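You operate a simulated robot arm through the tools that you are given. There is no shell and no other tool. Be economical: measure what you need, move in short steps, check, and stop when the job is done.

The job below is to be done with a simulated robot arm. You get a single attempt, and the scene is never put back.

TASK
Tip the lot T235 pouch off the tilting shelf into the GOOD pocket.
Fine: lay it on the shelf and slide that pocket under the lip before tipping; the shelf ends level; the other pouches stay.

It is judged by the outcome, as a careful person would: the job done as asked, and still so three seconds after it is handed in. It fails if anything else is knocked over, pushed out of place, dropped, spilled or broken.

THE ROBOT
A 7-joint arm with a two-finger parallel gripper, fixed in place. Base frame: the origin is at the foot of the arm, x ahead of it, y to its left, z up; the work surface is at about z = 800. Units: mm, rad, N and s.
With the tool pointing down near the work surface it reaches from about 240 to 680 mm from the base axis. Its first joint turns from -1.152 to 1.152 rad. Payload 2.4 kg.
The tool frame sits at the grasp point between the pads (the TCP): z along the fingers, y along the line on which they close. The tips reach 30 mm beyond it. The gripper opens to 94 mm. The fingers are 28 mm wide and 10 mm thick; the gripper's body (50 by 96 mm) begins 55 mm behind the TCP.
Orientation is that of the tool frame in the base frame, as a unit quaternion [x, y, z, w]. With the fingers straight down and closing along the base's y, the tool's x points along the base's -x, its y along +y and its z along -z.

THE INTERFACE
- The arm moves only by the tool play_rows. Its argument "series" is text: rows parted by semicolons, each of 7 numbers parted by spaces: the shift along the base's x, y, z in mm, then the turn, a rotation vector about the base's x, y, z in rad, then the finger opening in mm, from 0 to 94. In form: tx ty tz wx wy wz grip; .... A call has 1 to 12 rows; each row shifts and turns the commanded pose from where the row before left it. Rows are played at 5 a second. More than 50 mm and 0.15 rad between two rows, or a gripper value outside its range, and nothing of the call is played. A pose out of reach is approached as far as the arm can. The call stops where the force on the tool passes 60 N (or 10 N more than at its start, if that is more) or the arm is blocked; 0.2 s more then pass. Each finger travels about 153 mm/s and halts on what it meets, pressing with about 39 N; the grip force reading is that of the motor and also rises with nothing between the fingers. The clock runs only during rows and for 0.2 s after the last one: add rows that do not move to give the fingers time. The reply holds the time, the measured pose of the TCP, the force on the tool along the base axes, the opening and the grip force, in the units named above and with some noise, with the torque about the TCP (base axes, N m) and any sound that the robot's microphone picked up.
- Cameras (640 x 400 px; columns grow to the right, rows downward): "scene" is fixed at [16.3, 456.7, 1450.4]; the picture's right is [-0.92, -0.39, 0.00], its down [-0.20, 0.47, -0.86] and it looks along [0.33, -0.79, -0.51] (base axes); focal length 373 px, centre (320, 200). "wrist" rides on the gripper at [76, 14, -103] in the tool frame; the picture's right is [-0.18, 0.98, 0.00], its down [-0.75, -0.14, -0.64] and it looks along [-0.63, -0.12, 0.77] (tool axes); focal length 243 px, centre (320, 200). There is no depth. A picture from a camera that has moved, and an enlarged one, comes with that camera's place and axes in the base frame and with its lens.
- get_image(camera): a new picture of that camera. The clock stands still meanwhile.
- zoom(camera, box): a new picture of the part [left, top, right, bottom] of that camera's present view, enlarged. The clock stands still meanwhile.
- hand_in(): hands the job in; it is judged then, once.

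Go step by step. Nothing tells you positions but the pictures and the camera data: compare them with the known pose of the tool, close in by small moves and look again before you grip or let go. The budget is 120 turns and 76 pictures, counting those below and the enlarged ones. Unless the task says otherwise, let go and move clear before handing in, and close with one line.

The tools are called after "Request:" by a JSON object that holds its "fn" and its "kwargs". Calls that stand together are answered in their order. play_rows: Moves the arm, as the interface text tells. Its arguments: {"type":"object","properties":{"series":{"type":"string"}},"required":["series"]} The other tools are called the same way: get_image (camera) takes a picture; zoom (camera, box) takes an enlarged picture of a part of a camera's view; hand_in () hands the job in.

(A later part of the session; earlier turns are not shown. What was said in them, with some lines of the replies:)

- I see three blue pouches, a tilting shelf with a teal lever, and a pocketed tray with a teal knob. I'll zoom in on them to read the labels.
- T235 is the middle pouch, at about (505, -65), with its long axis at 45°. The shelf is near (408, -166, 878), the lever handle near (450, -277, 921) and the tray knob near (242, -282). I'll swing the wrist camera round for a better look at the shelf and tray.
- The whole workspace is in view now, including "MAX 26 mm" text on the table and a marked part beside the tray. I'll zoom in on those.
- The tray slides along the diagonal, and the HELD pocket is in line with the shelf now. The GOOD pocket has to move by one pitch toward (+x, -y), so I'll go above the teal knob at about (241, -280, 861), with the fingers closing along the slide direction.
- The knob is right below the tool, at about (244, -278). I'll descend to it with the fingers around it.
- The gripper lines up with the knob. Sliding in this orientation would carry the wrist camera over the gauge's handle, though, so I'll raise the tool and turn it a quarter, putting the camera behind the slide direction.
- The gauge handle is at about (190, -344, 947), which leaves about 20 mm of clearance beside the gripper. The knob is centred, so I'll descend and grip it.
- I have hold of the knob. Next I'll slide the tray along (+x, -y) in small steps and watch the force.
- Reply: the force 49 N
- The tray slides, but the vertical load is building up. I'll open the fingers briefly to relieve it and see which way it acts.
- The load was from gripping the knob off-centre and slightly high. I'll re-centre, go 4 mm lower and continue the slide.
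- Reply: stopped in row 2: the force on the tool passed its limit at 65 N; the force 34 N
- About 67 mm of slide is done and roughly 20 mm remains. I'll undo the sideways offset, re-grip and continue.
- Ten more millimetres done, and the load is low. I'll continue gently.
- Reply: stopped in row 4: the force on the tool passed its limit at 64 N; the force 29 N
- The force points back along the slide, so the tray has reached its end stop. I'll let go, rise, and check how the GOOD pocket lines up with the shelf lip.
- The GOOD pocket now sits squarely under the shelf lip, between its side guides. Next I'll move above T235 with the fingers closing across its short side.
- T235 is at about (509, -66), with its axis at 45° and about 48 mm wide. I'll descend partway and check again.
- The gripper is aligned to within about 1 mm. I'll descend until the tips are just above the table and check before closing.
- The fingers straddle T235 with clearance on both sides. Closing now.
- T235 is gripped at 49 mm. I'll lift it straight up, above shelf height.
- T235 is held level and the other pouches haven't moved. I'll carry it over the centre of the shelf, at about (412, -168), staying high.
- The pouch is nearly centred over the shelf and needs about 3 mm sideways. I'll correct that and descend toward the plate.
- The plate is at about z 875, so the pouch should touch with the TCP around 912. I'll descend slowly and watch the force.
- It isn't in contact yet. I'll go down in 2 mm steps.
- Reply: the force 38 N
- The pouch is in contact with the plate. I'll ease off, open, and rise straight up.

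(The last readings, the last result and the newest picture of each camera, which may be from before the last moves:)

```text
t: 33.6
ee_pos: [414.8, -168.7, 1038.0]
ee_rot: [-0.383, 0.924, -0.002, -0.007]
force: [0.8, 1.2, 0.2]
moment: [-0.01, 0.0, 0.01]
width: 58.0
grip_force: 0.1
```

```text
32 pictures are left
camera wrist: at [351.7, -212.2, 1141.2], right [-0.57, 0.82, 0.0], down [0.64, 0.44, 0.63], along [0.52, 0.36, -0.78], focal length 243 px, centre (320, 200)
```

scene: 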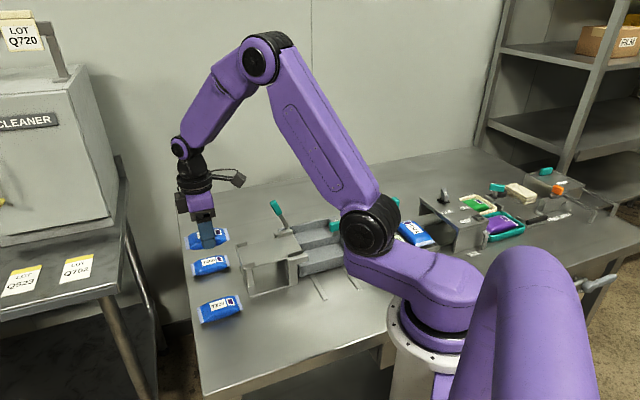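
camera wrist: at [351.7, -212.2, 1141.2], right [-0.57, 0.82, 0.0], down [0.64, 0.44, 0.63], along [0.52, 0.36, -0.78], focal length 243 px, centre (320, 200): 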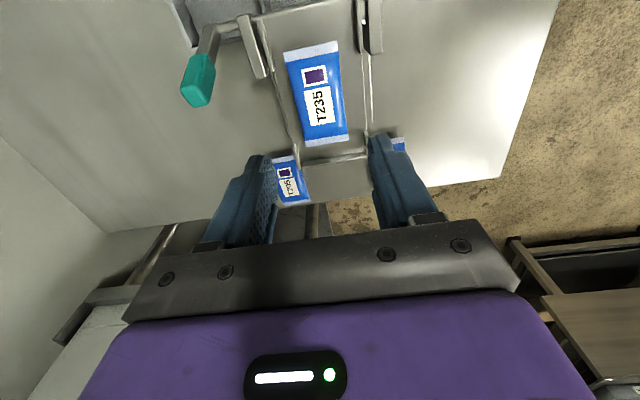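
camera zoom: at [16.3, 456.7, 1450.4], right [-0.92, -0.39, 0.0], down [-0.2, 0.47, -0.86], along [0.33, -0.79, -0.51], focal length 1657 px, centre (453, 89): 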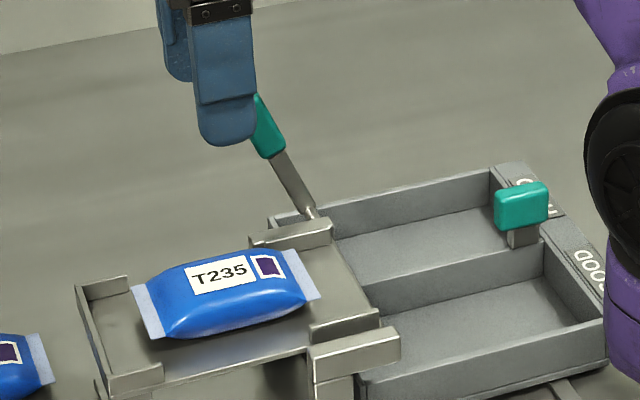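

T235 lies on the shelf between the guides. Next is the lever handle, at about (445, -268, 932), which leans back over the shelf. I'll turn the tool so the fingers straddle it along the tipping direction.

Request:
{"fn": "play_rows", "kwargs": {"series": "3 -9 0 0 0 -0.15 64;3 -9 0 0 0 -0.15 64;3 -9 0 0 0 -0.15 64;3 -9 0 0 0 -0.15 64;3 -9 0 0 0 -0.15 64;3 -9 0 0 0 -0.15 64;3 -9 0 0 0 -0.15 64;3 -9 0 0 0 -0.15 64;3 -9 0 0 0 -0.15 64;3 -9 0 0 0 -0.15 64;0 -9 0 0 0 -0.071 64;0 0 0 0 0 0 64"}}

Request:
{"fn": "get_image", "kwargs": {"camera": "wrist"}}

Request:
{"fn": "zoom", "kwargs": {"camera": "scene", "box": [210, 160, 370, 270]}}

```text
t: 36.2
ee_pos: [445.1, -268.7, 1037.8]
ee_rot: [0.382, 0.924, 0.003, -0.007]
force: [0.4, 0.7, 0.0]
moment: [0.0, 0.01, -0.01]
width: 64.0
grip_force: 0.1
```

```text
31 pictures are left
camera wrist: at [401.9, -205.9, 1141.5], right [0.83, 0.56, 0.0], down [0.44, -0.64, 0.63], along [0.35, -0.52, -0.78], focal length 243 px, centre (320, 200)
```

wrist: 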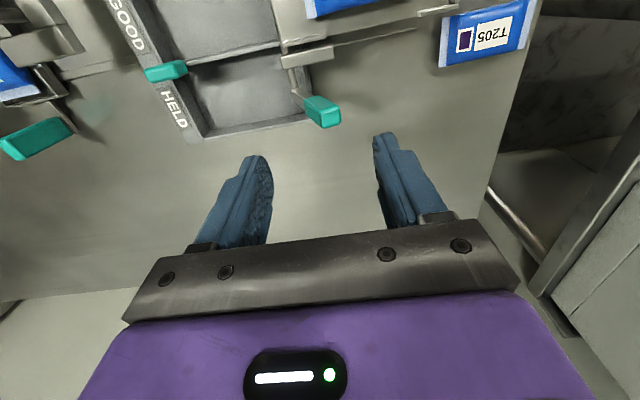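

```text
3.64 times, centred on (290, 215) of scene
camera zoom: at [16.3, 456.7, 1450.4], right [-0.92, -0.39, 0.0], down [-0.2, 0.47, -0.86], along [0.33, -0.79, -0.51], focal length 1355 px, centre (429, 146)
```

zoom: 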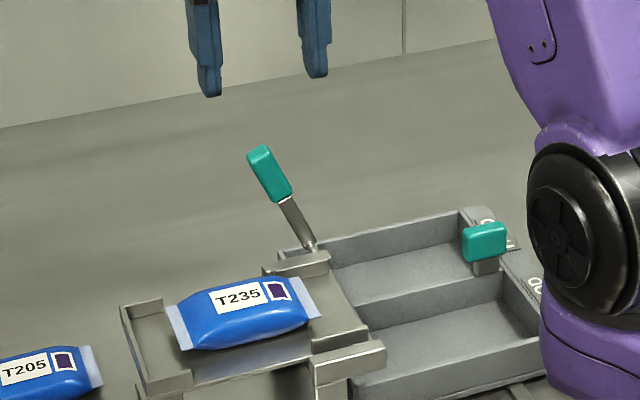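

The handle sits at about (442.5, -264, 933), between the two fingers. I'll descend to straddle it.

Request:
{"fn": "play_rows", "kwargs": {"series": "-1 3 -30 0 0 0 64;0 0 -30 0 0 0 64;0 0 -25 0 0 0 64;0 0 -15 0 0 0 64;0 0 0 0 0 0 64"}}

Request:
{"fn": "get_image", "kwargs": {"camera": "wrist"}}

Request:
{"fn": "zoom", "kwargs": {"camera": "scene", "box": [210, 160, 370, 270]}}

```text
t: 37.4
ee_pos: [442.4, -263.4, 938.5]
ee_rot: [0.382, 0.924, 0.004, -0.007]
force: [0.1, 0.6, 0.0]
moment: [-0.01, 0.01, -0.01]
width: 63.9
grip_force: 0.1
```

```text
29 pictures are left
camera wrist: at [399.8, -201.4, 1041.5], right [0.82, 0.57, 0.0], down [0.44, -0.64, 0.63], along [0.36, -0.52, -0.78], focal length 243 px, centre (320, 200)
```

wrist: 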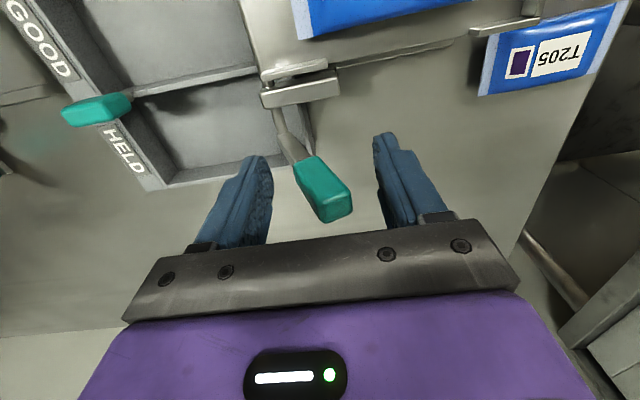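

```text
3.64 times, centred on (290, 215) of scene
camera zoom: at [16.3, 456.7, 1450.4], right [-0.92, -0.39, 0.0], down [-0.2, 0.47, -0.86], along [0.33, -0.79, -0.51], focal length 1355 px, centre (429, 146)
```

zoom: 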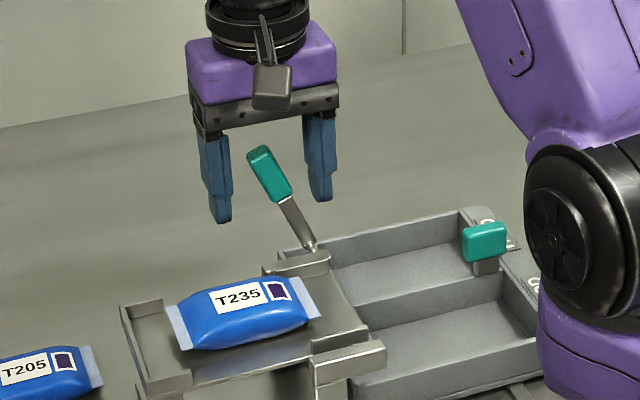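

The handle is between the fingers. I'll push it toward the tray, away from the shelf, in small steps.

Request:
{"fn": "play_rows", "kwargs": {"series": "-5 -5 0 0 0 0 64;-5 -5 0 0 0 0 64;-5 -5 0 0 0 0 64;-4 -4 0 0 0 0 64;-4 -4 0 0 0 0 64;0 0 0 0 0 0 64"}}

Request:
{"fn": "zoom", "kwargs": {"camera": "scene", "box": [210, 160, 370, 270]}}

```text
t: 38.8
ee_pos: [420.1, -288.2, 937.3]
ee_rot: [0.381, 0.924, 0.004, -0.008]
force: [3.3, 3.3, 1.1]
moment: [-0.02, 0.02, -0.04]
width: 66.0
grip_force: 2.4
```

```text
3.64 times, centred on (290, 215) of scene
camera zoom: at [16.3, 456.8, 1450.4], right [-0.92, -0.39, 0.0], down [-0.2, 0.47, -0.86], along [0.33, -0.79, -0.51], focal length 1355 px, centre (429, 146)
```

zoom: 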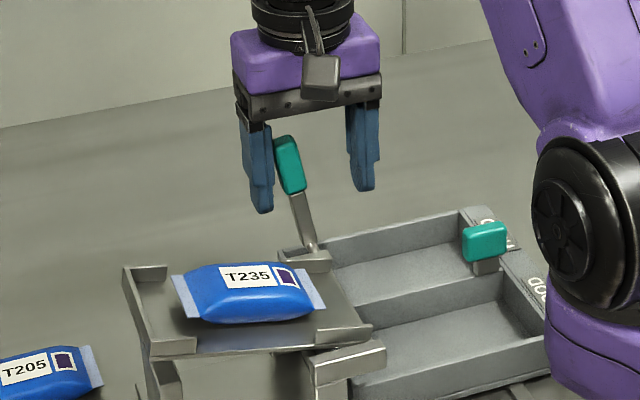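

It works: the plate's far end is rising under about 5 N. I'll continue.

Request:
{"fn": "play_rows", "kwargs": {"series": "-4 -4 0 0 0 0 64;-4 -4 0 0 0 0 64;-4 -4 0 0 0 0 64;-4 -4 0 0 0 0 64;0 0 0 0 0 0 64"}}

Request:
{"fn": "zoom", "kwargs": {"camera": "scene", "box": [210, 160, 370, 270]}}

```text
t: 40.0
ee_pos: [404.0, -304.1, 937.9]
ee_rot: [0.382, 0.924, 0.003, -0.006]
force: [1.8, 3.7, 1.5]
moment: [0.02, -0.04, 0.01]
width: 66.5
grip_force: 2.3
```

```text
3.64 times, centred on (290, 215) of scene
camera zoom: at [16.3, 456.9, 1450.4], right [-0.92, -0.39, 0.0], down [-0.2, 0.47, -0.86], along [0.33, -0.79, -0.51], focal length 1355 px, centre (429, 146)
```

zoom: 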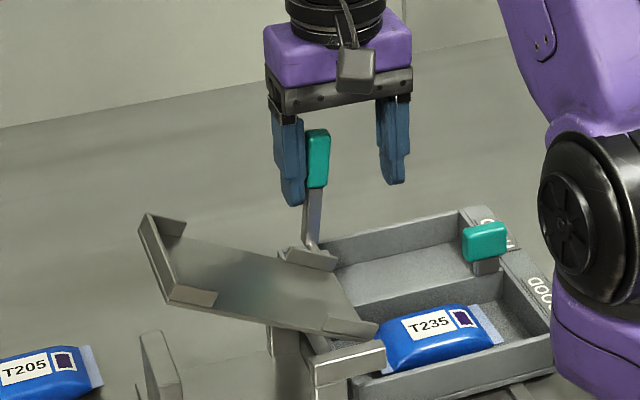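

The pouch slid off into the GOOD pocket. Before lowering the shelf I'll check that it's fully clear of the lip.

Request:
{"fn": "zoom", "kwargs": {"camera": "scene", "box": [280, 220, 380, 280]}}

Request:
{"fn": "get_image", "kwargs": {"camera": "wrist"}}

```text
6.40 times, centred on (330, 250) of scene
camera zoom: at [16.3, 456.9, 1450.4], right [-0.92, -0.39, 0.0], down [-0.2, 0.47, -0.86], along [0.33, -0.79, -0.51], focal length 2386 px, centre (256, -120)
```

zoom: 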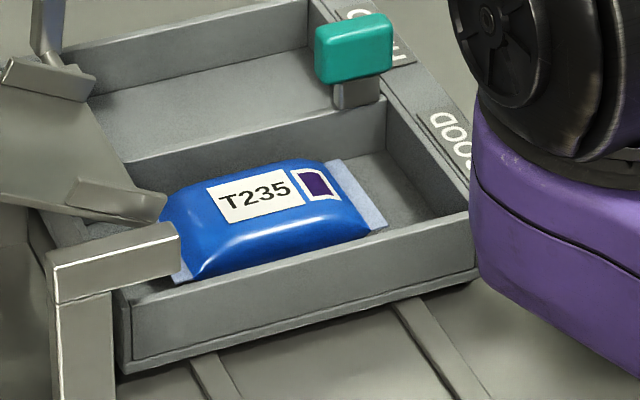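

```text
24 pictures are left
camera wrist: at [361.6, -242.4, 1041.7], right [0.82, 0.57, 0.0], down [0.44, -0.64, 0.63], along [0.36, -0.52, -0.78], focal length 243 px, centre (320, 200)
```

wrist: 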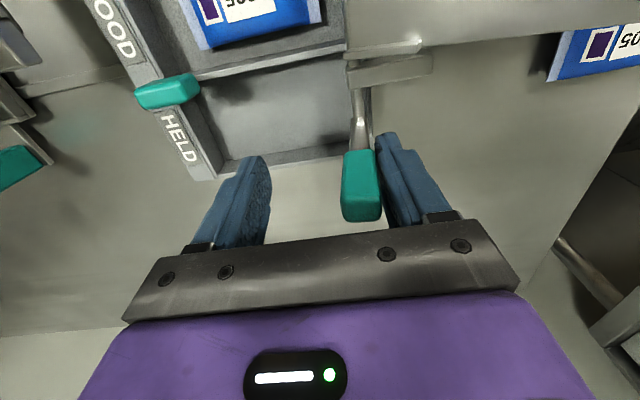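

T235 lies flat in the GOOD pocket, below the lip. I'll lower the shelf gently by backing the lever off.

Request:
{"fn": "play_rows", "kwargs": {"series": "3 3 0 0 0 0 64;3 3 0 0 0 0 64;3 3 0 0 0 0 64;3 3 0 0 0 0 64;3 3 0 0 0 0 64;3 3 0 0 0 0 64;3 3 0 0 0 0 64;3 3 0 0 0 0 64;0 0 0 0 0 0 64"}}

Request:
{"fn": "play_rows", "kwargs": {"series": "3 3 0 0 0 0 64;3 3 0 0 0 0 64;3 3 0 0 0 0 64;3 3 0 0 0 0 64;3 3 0 0 0 0 64;0 0 0 0 0 0 64"}}

Request:
{"fn": "zoom", "kwargs": {"camera": "scene", "box": [210, 160, 370, 270]}}

```text
t: 42.0
ee_pos: [429.3, -278.8, 938.2]
ee_rot: [0.383, 0.924, 0.004, -0.006]
force: [0.9, -0.1, -0.9]
moment: [0.02, 0.0, -0.01]
width: 64.3
grip_force: 0.0
```

```text
t: 43.4
ee_pos: [443.4, -265.3, 937.4]
ee_rot: [0.382, 0.924, 0.003, -0.007]
force: [-1.6, -0.9, 0.8]
moment: [0.0, 0.05, 0.04]
width: 65.0
grip_force: 1.0
```

```text
3.64 times, centred on (290, 215) of scene
camera zoom: at [16.2, 456.7, 1450.4], right [-0.92, -0.39, 0.0], down [-0.2, 0.47, -0.86], along [0.33, -0.79, -0.51], focal length 1355 px, centre (429, 146)
```

zoom: 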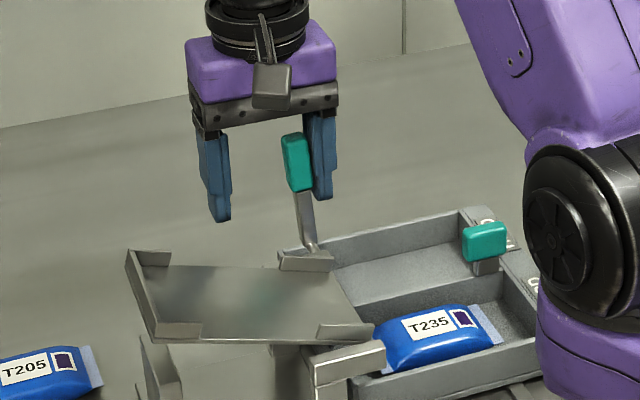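

The shelf holds its angle by friction, and the other finger is now pushing the lever back. I'll keep going until it's level.

Request:
{"fn": "play_rows", "kwargs": {"series": "3 3 0 0 0 0 64;3 3 0 0 0 0 64;3 3 0 0 0 0 64;2 2 0 0 0 0 64;0 0 0 0 0 0 64"}}

Request:
{"fn": "zoom", "kwargs": {"camera": "scene", "box": [210, 160, 370, 270]}}

```text
t: 44.6
ee_pos: [454.6, -255.0, 937.4]
ee_rot: [0.382, 0.924, 0.004, -0.008]
force: [-3.8, -3.0, 1.1]
moment: [-0.09, 0.15, -0.04]
width: 66.8
grip_force: 2.4
```

```text
3.64 times, centred on (290, 215) of scene
camera zoom: at [16.2, 456.6, 1450.5], right [-0.92, -0.39, 0.0], down [-0.2, 0.47, -0.86], along [0.33, -0.79, -0.51], focal length 1355 px, centre (429, 146)
```

zoom: 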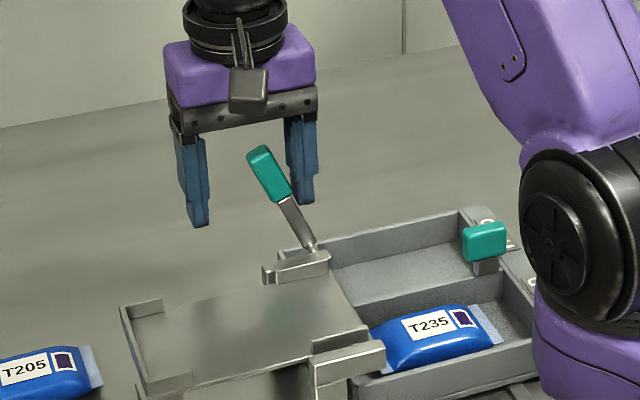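

The plate and handle look back at their starting places. I'll give one gentle nudge to confirm the stop, then centre the fingers and rise clear.

Request:
{"fn": "play_rows", "kwargs": {"series": "1.5 1.5 0 0 0 0 64;0 0 0 0 0 0 64"}}

Request:
{"fn": "play_rows", "kwargs": {"series": "-5 -5 0 0 0 0 64;-5 -5 0 0 0 0 64;0 0 0 0 0 0 64;0 0 25 0 0 0 64;0 0 40 0 0 0 64;0 0 40 0 0 0 64;0 0 0 0 0 0 64"}}

Request:
{"fn": "zoom", "kwargs": {"camera": "scene", "box": [190, 180, 390, 330]}}

Request:
{"fn": "get_image", "kwargs": {"camera": "wrist"}}

```text
t: 45.2
ee_pos: [455.8, -253.4, 937.6]
ee_rot: [0.382, 0.924, 0.004, -0.007]
force: [-8.4, -7.5, -0.8]
moment: [-0.2, 0.24, -0.09]
width: 70.0
grip_force: 5.1
```

```text
t: 46.8
ee_pos: [446.4, -262.7, 1041.7]
ee_rot: [0.382, 0.924, 0.004, -0.007]
force: [-0.8, 1.1, 0.0]
moment: [0.0, 0.0, 0.02]
width: 64.0
grip_force: 0.1
```

```text
2.67 times, centred on (290, 255) of scene
camera zoom: at [16.3, 456.7, 1450.4], right [-0.92, -0.39, 0.0], down [-0.2, 0.47, -0.86], along [0.33, -0.79, -0.51], focal length 994 px, centre (400, 53)
```

zoom: 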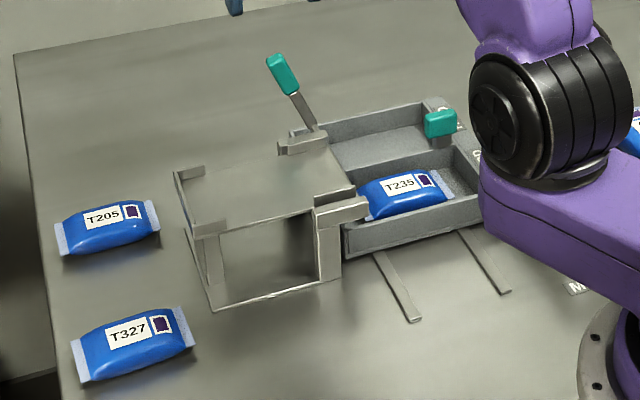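

```text
20 pictures are left
camera wrist: at [403.6, -200.6, 1145.9], right [0.82, 0.57, 0.0], down [0.44, -0.64, 0.63], along [0.36, -0.52, -0.78], focal length 243 px, centre (320, 200)
```

wrist: 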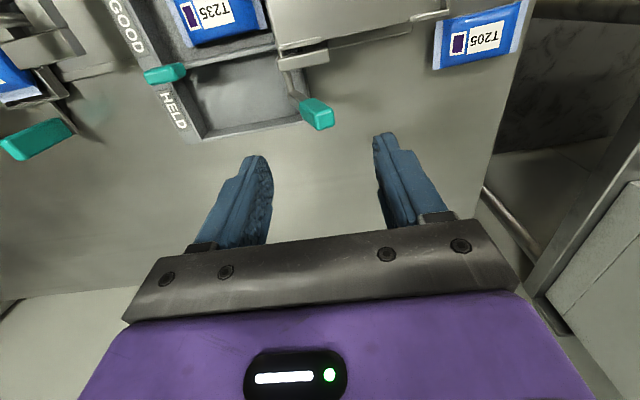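

The shelf is level against its stop and T235 is in the GOOD pocket. T205 and T327 are where they were, and the gripper is clear, so I'm handing in.

Request:
{"fn": "hand_in", "kwargs": {}}

```text
The job is handed in.
```

I laid T235 on the shelf, slid the GOOD pocket under the lip and tipped the pouch in; the shelf is back level, the other pouches haven't moved, and the job is handed in.
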